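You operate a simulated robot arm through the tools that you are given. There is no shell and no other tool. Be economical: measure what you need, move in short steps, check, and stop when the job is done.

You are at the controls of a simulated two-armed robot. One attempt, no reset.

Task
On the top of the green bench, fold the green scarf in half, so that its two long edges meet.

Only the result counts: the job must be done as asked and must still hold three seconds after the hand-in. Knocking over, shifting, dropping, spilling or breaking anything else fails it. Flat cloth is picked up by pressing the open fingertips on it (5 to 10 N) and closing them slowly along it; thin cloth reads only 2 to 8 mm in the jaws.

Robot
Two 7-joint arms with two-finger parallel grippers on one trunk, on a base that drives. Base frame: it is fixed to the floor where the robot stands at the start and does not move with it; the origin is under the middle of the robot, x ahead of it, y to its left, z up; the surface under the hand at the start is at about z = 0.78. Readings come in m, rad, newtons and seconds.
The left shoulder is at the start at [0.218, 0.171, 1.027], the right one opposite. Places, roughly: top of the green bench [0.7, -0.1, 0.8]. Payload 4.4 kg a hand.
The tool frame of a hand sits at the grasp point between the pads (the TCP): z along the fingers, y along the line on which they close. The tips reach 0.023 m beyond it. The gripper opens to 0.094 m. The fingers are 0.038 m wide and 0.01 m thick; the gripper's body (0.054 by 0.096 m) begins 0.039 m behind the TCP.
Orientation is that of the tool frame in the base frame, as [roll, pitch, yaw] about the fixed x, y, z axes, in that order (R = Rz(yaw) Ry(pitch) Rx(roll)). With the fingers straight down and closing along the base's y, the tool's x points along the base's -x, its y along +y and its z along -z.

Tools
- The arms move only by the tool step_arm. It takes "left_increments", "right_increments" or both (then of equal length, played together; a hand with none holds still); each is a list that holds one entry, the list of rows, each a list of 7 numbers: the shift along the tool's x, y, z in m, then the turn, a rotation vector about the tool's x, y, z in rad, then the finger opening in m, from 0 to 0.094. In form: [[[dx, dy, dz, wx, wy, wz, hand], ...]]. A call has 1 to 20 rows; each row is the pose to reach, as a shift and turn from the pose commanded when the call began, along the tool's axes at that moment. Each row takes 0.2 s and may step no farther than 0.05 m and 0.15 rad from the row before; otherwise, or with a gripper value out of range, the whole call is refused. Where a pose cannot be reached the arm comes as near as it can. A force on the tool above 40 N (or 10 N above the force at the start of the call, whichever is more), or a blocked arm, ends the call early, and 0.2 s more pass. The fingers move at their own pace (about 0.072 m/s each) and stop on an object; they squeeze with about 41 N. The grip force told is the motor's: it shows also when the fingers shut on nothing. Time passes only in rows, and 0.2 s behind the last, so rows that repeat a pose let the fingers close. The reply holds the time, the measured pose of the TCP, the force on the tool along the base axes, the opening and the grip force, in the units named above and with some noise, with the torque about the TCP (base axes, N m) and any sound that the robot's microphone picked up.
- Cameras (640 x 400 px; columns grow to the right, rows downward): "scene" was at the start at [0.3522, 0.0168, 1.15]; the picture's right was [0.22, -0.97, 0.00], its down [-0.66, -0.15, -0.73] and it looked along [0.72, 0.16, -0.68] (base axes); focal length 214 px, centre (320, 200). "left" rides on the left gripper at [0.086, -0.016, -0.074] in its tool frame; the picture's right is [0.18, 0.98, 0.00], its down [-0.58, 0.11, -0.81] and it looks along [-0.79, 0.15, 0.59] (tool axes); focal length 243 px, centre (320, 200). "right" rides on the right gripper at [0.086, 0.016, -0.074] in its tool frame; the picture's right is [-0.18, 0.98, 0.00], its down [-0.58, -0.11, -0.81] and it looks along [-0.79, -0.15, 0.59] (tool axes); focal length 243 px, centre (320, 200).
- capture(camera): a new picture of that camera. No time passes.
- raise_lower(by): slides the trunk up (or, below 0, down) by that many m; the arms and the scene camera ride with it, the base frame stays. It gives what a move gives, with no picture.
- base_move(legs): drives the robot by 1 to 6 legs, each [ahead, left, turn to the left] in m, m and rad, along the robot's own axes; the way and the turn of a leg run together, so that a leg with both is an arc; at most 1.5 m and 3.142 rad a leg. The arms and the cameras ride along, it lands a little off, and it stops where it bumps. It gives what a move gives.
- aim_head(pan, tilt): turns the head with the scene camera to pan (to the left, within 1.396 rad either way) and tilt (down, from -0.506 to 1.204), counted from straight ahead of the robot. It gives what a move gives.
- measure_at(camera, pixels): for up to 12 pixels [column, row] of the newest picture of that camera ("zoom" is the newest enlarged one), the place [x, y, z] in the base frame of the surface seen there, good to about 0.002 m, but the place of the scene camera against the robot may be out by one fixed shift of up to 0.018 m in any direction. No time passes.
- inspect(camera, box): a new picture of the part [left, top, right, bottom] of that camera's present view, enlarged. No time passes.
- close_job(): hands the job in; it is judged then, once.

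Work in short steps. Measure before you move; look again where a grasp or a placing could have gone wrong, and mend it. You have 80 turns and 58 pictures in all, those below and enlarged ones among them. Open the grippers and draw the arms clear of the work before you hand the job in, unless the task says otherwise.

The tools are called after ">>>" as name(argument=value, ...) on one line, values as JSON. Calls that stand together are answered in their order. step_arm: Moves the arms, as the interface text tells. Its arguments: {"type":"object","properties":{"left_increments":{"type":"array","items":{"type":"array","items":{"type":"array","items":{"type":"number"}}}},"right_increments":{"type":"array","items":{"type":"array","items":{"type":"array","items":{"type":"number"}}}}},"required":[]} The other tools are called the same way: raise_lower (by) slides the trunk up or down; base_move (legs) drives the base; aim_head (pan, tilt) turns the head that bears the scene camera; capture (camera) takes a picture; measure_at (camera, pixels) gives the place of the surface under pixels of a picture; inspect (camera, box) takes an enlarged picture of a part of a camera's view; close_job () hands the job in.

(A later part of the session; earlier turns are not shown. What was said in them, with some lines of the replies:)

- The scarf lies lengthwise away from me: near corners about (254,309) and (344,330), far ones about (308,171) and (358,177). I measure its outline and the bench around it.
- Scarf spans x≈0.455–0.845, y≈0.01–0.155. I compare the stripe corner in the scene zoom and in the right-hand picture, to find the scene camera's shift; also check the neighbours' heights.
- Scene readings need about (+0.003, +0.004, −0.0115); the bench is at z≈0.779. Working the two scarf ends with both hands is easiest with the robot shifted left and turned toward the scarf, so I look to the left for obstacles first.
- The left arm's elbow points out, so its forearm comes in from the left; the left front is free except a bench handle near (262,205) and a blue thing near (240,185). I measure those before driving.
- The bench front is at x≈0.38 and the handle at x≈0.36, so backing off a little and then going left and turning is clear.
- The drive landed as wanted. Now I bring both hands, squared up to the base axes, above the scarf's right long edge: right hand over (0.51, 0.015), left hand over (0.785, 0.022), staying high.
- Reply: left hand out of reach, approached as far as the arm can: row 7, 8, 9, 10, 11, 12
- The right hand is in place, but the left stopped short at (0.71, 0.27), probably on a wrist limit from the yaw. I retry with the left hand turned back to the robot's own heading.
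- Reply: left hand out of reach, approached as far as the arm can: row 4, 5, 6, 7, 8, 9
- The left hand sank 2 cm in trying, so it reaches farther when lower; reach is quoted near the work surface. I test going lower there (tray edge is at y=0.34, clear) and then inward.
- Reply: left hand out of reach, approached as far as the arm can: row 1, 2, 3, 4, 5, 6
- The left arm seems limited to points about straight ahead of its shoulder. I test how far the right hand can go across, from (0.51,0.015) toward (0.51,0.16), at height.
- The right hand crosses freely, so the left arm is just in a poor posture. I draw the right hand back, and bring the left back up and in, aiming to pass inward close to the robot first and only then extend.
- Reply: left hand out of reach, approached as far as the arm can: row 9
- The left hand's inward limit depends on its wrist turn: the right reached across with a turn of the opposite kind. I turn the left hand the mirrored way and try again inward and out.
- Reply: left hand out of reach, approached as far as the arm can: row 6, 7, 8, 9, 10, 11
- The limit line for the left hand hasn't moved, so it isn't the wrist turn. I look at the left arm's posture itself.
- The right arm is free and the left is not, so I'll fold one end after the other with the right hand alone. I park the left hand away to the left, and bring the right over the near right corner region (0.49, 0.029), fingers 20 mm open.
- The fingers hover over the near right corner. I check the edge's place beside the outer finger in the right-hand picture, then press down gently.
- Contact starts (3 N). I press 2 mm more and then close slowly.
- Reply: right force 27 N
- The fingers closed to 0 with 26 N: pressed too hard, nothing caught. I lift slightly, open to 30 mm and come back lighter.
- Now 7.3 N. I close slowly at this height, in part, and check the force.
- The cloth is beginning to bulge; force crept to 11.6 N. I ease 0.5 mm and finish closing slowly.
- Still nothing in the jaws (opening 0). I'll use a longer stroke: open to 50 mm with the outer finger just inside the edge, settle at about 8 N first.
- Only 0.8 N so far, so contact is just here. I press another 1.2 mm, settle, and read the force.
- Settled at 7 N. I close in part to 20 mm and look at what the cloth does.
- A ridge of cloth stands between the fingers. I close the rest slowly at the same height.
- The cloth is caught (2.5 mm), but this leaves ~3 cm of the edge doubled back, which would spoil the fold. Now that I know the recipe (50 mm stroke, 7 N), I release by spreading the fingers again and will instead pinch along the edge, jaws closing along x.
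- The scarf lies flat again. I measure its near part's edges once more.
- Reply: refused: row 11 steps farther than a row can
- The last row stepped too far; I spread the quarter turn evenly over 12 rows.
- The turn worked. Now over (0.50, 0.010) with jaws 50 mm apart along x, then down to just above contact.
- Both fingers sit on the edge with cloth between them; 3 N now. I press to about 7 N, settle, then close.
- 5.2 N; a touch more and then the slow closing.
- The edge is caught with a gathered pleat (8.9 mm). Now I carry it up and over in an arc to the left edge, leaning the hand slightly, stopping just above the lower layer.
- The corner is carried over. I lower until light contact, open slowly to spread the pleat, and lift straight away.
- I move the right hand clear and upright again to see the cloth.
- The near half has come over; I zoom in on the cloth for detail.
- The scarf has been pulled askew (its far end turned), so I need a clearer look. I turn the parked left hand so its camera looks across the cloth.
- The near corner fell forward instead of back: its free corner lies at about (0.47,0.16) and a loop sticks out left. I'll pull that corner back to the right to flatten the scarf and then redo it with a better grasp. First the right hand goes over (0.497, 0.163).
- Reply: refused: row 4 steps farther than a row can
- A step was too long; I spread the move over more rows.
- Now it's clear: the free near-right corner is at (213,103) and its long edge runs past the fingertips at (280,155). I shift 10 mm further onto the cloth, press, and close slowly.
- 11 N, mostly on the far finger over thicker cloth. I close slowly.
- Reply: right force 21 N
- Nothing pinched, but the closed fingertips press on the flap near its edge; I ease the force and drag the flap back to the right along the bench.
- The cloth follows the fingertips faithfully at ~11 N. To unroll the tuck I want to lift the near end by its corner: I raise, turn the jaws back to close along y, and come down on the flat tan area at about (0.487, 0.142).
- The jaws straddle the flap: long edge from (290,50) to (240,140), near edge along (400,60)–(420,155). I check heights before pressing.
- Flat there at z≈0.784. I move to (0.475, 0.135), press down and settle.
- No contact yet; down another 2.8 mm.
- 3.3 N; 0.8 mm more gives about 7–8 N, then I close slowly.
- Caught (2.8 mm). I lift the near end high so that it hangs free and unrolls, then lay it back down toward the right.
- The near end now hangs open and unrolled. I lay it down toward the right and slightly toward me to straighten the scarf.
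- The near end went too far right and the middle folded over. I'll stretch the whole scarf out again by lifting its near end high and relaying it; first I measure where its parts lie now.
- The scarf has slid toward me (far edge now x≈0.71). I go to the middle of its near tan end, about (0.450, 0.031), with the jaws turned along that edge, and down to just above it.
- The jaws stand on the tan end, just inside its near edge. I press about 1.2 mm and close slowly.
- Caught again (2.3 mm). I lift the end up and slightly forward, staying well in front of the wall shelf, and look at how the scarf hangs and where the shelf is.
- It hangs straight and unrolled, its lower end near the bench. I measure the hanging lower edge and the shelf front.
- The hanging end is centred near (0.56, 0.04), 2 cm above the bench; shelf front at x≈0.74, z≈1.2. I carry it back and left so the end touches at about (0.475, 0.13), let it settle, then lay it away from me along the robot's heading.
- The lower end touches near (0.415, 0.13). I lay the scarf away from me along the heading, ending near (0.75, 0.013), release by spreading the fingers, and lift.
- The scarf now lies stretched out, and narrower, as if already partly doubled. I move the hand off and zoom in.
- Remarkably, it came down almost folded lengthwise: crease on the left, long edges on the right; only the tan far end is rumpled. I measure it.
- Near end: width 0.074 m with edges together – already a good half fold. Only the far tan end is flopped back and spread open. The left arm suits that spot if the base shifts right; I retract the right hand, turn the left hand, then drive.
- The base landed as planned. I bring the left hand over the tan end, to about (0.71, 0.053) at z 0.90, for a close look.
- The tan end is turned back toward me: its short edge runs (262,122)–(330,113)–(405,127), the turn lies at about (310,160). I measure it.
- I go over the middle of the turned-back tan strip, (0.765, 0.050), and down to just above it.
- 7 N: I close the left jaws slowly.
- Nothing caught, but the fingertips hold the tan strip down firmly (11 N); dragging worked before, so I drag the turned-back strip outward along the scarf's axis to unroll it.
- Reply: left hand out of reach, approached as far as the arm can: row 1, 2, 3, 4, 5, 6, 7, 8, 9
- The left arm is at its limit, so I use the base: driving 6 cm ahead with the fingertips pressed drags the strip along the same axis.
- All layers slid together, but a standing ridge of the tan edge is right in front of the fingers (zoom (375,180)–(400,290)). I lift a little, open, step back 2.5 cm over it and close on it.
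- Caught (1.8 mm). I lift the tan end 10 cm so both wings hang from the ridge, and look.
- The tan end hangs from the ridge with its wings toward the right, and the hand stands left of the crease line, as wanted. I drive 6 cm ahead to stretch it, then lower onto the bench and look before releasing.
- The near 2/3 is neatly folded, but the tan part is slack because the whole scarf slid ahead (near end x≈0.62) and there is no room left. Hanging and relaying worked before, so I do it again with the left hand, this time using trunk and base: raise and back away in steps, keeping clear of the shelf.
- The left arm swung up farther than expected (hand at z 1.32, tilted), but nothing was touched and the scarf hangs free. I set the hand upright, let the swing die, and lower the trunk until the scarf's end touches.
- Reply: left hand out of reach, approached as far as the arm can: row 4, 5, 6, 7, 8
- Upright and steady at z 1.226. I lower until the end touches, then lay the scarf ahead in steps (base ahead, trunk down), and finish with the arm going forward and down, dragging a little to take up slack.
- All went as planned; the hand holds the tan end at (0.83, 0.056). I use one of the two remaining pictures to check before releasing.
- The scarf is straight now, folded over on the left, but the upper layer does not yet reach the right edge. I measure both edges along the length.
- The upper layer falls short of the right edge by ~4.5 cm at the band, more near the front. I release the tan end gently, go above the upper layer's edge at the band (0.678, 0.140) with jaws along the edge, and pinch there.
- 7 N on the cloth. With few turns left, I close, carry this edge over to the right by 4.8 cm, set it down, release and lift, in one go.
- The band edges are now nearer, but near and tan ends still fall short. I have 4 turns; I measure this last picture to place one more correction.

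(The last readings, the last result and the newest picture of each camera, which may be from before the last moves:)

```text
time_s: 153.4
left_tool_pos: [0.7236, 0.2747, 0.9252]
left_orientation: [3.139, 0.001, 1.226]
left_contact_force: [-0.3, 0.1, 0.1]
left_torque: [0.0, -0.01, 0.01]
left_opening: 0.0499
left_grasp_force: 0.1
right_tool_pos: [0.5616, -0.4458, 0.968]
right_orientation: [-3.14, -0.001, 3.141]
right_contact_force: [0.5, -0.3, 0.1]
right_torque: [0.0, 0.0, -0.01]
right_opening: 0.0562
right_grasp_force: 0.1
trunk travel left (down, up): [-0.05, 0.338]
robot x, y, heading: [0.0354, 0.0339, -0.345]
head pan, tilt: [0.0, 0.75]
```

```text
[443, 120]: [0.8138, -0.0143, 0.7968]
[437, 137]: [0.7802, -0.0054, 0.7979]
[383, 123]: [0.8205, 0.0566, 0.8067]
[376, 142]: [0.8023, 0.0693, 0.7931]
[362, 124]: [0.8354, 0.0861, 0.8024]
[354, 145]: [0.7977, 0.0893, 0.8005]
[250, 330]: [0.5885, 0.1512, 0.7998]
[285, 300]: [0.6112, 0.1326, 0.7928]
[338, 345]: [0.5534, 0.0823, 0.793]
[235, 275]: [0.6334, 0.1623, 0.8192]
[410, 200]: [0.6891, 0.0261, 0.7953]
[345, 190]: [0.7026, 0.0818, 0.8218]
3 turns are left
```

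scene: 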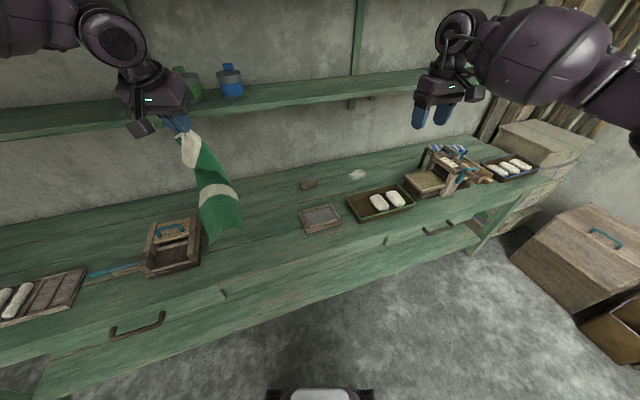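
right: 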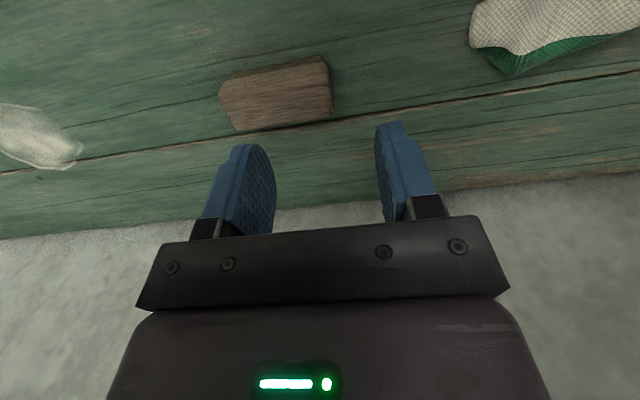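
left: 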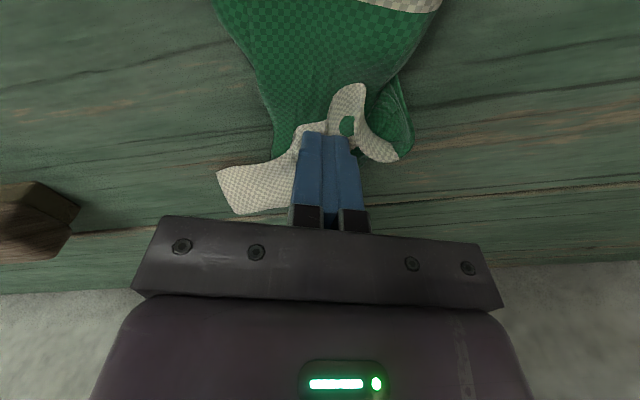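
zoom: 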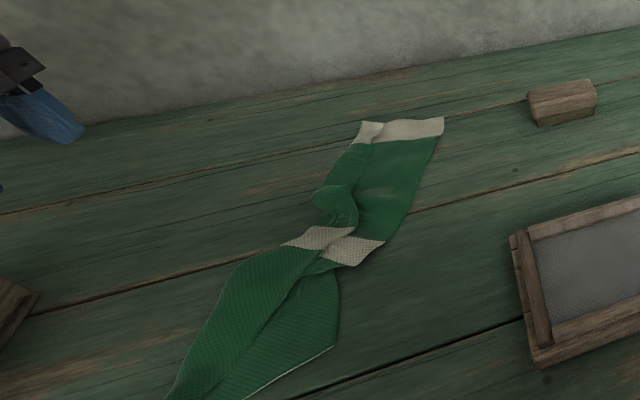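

I do both remaining corrections in sequence: pinch the upper edge at the tan end (0.815, 0.072) and carry it 7 cm right, then back the base 10 cm and do the same at the near end (0.603, 0.158) by 6 cm, ending with the hand raised clear.

>>> step_arm(left_increments=[[[-0.027, 0.026, 0, 0, 0, 0, 0.05], [-0.053, 0.052, 0, 0, 0, 0, 0.05], [-0.08, 0.078, 0, 0, 0, 0, 0.05], [-0.106, 0.103, 0, 0, 0, 0, 0.05], [-0.133, 0.129, 0, 0, 0, 0, 0.05], [-0.1595, 0.155, 0, 0, 0, 0, 0.05], [-0.1595, 0.155, 0.04, 0, 0, 0, 0.05], [-0.1595, 0.155, 0.08, 0, 0, 0, 0.05], [-0.1595, 0.155, 0.1, 0, 0, 0, 0.05], [-0.1595, 0.155, 0.112, 0, 0, 0, 0.05], [-0.1595, 0.155, 0.117, 0, 0, 0, 0.05], [-0.1595, 0.155, 0.1195, 0, 0, 0, 0.05], [-0.1595, 0.155, 0.1195, 0, 0, 0, 0.05]]])

>>> step_arm(left_increments=[[[0, 0, 0, 0, 0, 0, 0.046], [0, 0, 0, 0, 0, 0, 0.041], [0, 0, 0, 0, 0, 0, 0.036], [0, 0, 0, 0, 0, 0, 0.031], [0, 0, 0, 0, 0, 0, 0.026], [0, 0, 0, 0, 0, 0, 0.021], [0, 0, 0, 0, 0, 0, 0.016], [0, 0, 0, 0, 0, 0, 0.011], [0, 0, 0, 0, 0, 0, 0.007], [0, 0, 0, 0, 0, 0, 0.003], [0, 0, 0, 0, 0, 0, 0], [0, 0, 0, 0, 0, 0, 0]]])

>>> step_arm(left_increments=[[[0, 0, -0.02, 0, 0, 0, 0], [-0.01, 0, -0.04, 0, 0, 0, 0], [-0.026, 0, -0.045, 0, 0, 0, 0], [-0.044, 0, -0.042, 0, 0, 0, 0], [-0.06, 0, -0.03, 0, 0, 0, 0], [-0.07, 0, -0.012, 0, 0, 0, 0], [-0.07, 0, -0.003, 0, 0, 0, 0], [-0.07, 0, -0.003, 0, 0, 0, 0.012], [-0.07, 0, -0.003, 0, 0, 0, 0.024], [-0.07, 0, -0.003, 0, 0, 0, 0.036], [-0.07, 0, -0.003, 0, 0, 0, 0.048], [-0.07, 0, -0.03, 0, 0, 0, 0.05], [-0.07, 0, -0.06, 0, 0, 0, 0.05], [-0.07, 0, -0.09, 0, 0, 0, 0.05]]])

>>> base_move(legs=[[-0.1, 0, 0]])

>>> step_arm(left_increments=[[[0.02, -0.032, 0, 0, 0, 0, 0.05], [0.04, -0.064, 0, 0, 0, 0, 0.05], [0.06, -0.096, 0, 0, 0, 0, 0.05], [0.079, -0.128, 0, 0, 0, 0, 0.05], [0.079, -0.128, 0.03, 0, 0, 0, 0.05], [0.079, -0.128, 0.055, 0, 0, 0, 0.05], [0.079, -0.128, 0.075, 0, 0, 0, 0.05], [0.079, -0.128, 0.084, 0, 0, 0, 0.05], [0.079, -0.128, 0.088, 0, 0, 0, 0.05], [0.079, -0.128, 0.09, 0, 0, 0, 0.05], [0.079, -0.128, 0.09, 0, 0, 0, 0.05]]])

>>> step_arm(left_increments=[[[0, 0, 0, 0, 0, 0, 0.046], [0, 0, 0, 0, 0, 0, 0.041], [0, 0, 0, 0, 0, 0, 0.036], [0, 0, 0, 0, 0, 0, 0.031], [0, 0, 0, 0, 0, 0, 0.026], [0, 0, 0, 0, 0, 0, 0.021], [0, 0, 0, 0, 0, 0, 0.016], [0, 0, 0, 0, 0, 0, 0.011], [0, 0, 0, 0, 0, 0, 0.007], [0, 0, 0, 0, 0, 0, 0.003], [0, 0, 0, 0, 0, 0, 0], [0, 0, 0, 0, 0, 0, 0]]])

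>>> step_arm(left_increments=[[[0, 0, -0.02, 0, 0, 0, 0], [-0.01, 0, -0.038, 0, 0, 0, 0], [-0.025, 0, -0.04, 0, 0, 0, 0], [-0.04, 0, -0.036, 0, 0, 0, 0], [-0.053, 0, -0.024, 0, 0, 0, 0], [-0.06, 0, -0.01, 0, 0, 0, 0], [-0.06, 0, -0.003, 0, 0, 0, 0], [-0.06, 0, -0.003, 0, 0, 0, 0.012], [-0.06, 0, -0.003, 0, 0, 0, 0.024], [-0.06, 0, -0.003, 0, 0, 0, 0.036], [-0.06, 0, -0.003, 0, 0, 0, 0.048], [-0.06, 0, -0.03, 0, 0, 0, 0.05], [-0.06, 0, -0.07, 0, 0, 0, 0.05], [-0.03, 0, -0.1, 0, 0, 0, 0.05], [0.01, 0, -0.12, 0, 0, 0, 0.05], [0.05, 0, -0.13, 0, 0, 0, 0.05]]])

```text
time_s: 156.2
left_tool_pos: [0.8163, 0.0705, 0.8054]
left_orientation: [3.14, 0.002, 1.225]
left_contact_force: [0.5, 0.5, 2.0]
left_torque: [0.07, 0.07, -0.03]
left_opening: 0.05
left_grasp_force: 0.4
right_tool_pos: [0.5608, -0.4471, 0.9683]
right_orientation: [3.141, -0.003, -3.14]
right_contact_force: [-0.6, 0.0, 0.9]
right_torque: [-0.03, 0.02, 0.04]
right_opening: 0.0558
right_grasp_force: 0.1
trunk travel left (down, up): [-0.05, 0.338]
robot x, y, heading: [0.0348, 0.0251, -0.35]
head pan, tilt: [0.0, 0.75]
```

```text
time_s: 158.8
left_tool_pos: [0.8167, 0.0707, 0.8055]
left_orientation: [3.139, 0.002, 1.225]
left_contact_force: [-0.6, -0.4, 1.9]
left_torque: [0.01, 0.07, -0.02]
left_opening: 0.0115
left_grasp_force: 40.8
right_tool_pos: [0.5613, -0.4461, 0.9681]
right_orientation: [-3.141, 0.0, -3.14]
right_contact_force: [-0.5, -0.1, -0.1]
right_torque: [-0.02, -0.03, 0.03]
right_opening: 0.0559
right_grasp_force: 0.1
trunk travel left (down, up): [-0.05, 0.338]
robot x, y, heading: [0.0321, 0.028, -0.352]
head pan, tilt: [0.0, 0.75]
```

```text
time_s: 161.8
left_tool_pos: [0.792, 0.0049, 0.8975]
left_orientation: [3.141, 0.001, 1.223]
left_contact_force: [-0.2, 0.3, -0.2]
left_torque: [-0.02, -0.01, 0.02]
left_opening: 0.0499
left_grasp_force: 0.0
right_tool_pos: [0.56, -0.4454, 0.9673]
right_orientation: [-3.141, 0.001, 3.142]
right_contact_force: [0.8, 0.0, 0.0]
right_torque: [-0.02, -0.03, -0.01]
right_opening: 0.0559
right_grasp_force: 0.1
trunk travel left (down, up): [-0.05, 0.338]
robot x, y, heading: [0.0348, 0.0287, -0.354]
head pan, tilt: [0.0, 0.75]
```

```text
time_s: 163.0
left_tool_pos: [0.6984, 0.04, 0.8959]
left_orientation: [3.14, 0.003, 1.225]
left_contact_force: [0.6, 1.2, 0.2]
left_torque: [-0.03, 0.0, 0.03]
left_opening: 0.0498
left_grasp_force: 0.1
right_tool_pos: [0.4679, -0.4122, 0.9682]
right_orientation: [-3.142, 0.0, -3.141]
right_contact_force: [-0.3, 0.0, 1.5]
right_torque: [0.01, -0.01, 0.01]
right_opening: 0.0559
right_grasp_force: 0.1
trunk travel left (down, up): [-0.05, 0.338]
robot x, y, heading: [-0.0596, 0.0679, -0.343]
head pan, tilt: [0.0, 0.75]
```

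```text
time_s: 165.4
left_tool_pos: [0.6064, 0.1551, 0.8059]
left_orientation: [3.141, 0.001, 1.224]
left_contact_force: [-0.4, 1.7, 4.9]
left_torque: [-0.15, -0.09, -0.01]
left_opening: 0.0497
left_grasp_force: 0.0
right_tool_pos: [0.468, -0.4115, 0.9691]
right_orientation: [-3.141, 0.0, -3.138]
right_contact_force: [-1.4, -0.1, -0.2]
right_torque: [-0.04, -0.01, 0.03]
right_opening: 0.0562
right_grasp_force: 0.1
trunk travel left (down, up): [-0.05, 0.338]
robot x, y, heading: [-0.0557, 0.0645, -0.35]
head pan, tilt: [0.0, 0.75]
```

```text
time_s: 168.0
left_tool_pos: [0.606, 0.1569, 0.8059]
left_orientation: [3.14, 0.002, 1.225]
left_contact_force: [-0.2, -0.3, 0.7]
left_torque: [-0.01, 0.02, -0.01]
left_opening: 0.0023
left_grasp_force: 41.7
right_tool_pos: [0.4684, -0.412, 0.9674]
right_orientation: [-3.142, -0.001, -3.14]
right_contact_force: [-0.2, -1.0, -0.3]
right_torque: [-0.02, -0.02, -0.01]
right_opening: 0.0559
right_grasp_force: 0.1
trunk travel left (down, up): [-0.05, 0.338]
robot x, y, heading: [-0.0597, 0.0616, -0.349]
head pan, tilt: [0.0, 0.75]
```

```text
time_s: 171.4
left_tool_pos: [0.6232, 0.2065, 0.9375]
left_orientation: [-3.142, 0.001, 1.226]
left_contact_force: [0.3, -0.1, -0.6]
left_torque: [-0.02, 0.03, -0.01]
left_opening: 0.0498
left_grasp_force: 0.1
right_tool_pos: [0.4675, -0.4113, 0.9664]
right_orientation: [3.141, 0.0, -3.138]
right_contact_force: [0.1, 0.2, 0.2]
right_torque: [0.02, 0.01, 0.0]
right_opening: 0.0559
right_grasp_force: 0.1
trunk travel left (down, up): [-0.05, 0.338]
robot x, y, heading: [-0.0633, 0.0672, -0.349]
head pan, tilt: [0.0, 0.75]
2 turns are left
```

Both pinches caught cloth (11.5 mm and 2.3 mm) and were carried over and released. The hands are open and raised, and no pictures are left, so I hand the job in.

>>> close_job()

```text
The job is handed in.
```

I handed the job in, but I could not confirm that the scarf is folded with its two long edges meeting, and it may well not be.

In the last picture I had, the scarf was only partly folded. The two long edges were about 6 cm apart at the near end and about 7 cm apart at the tan end. There was also a loose loop of cloth by the tan band.

After that picture I pulled the upper edge across at both ends. Both grips caught cloth. I had no pictures left to see the result, and I did nothing about the loop at the band.

The scarf also no longer lies where it started; it is at an angle on the bench.

Both hands are open and raised clear. I saw nothing else knocked over or moved.
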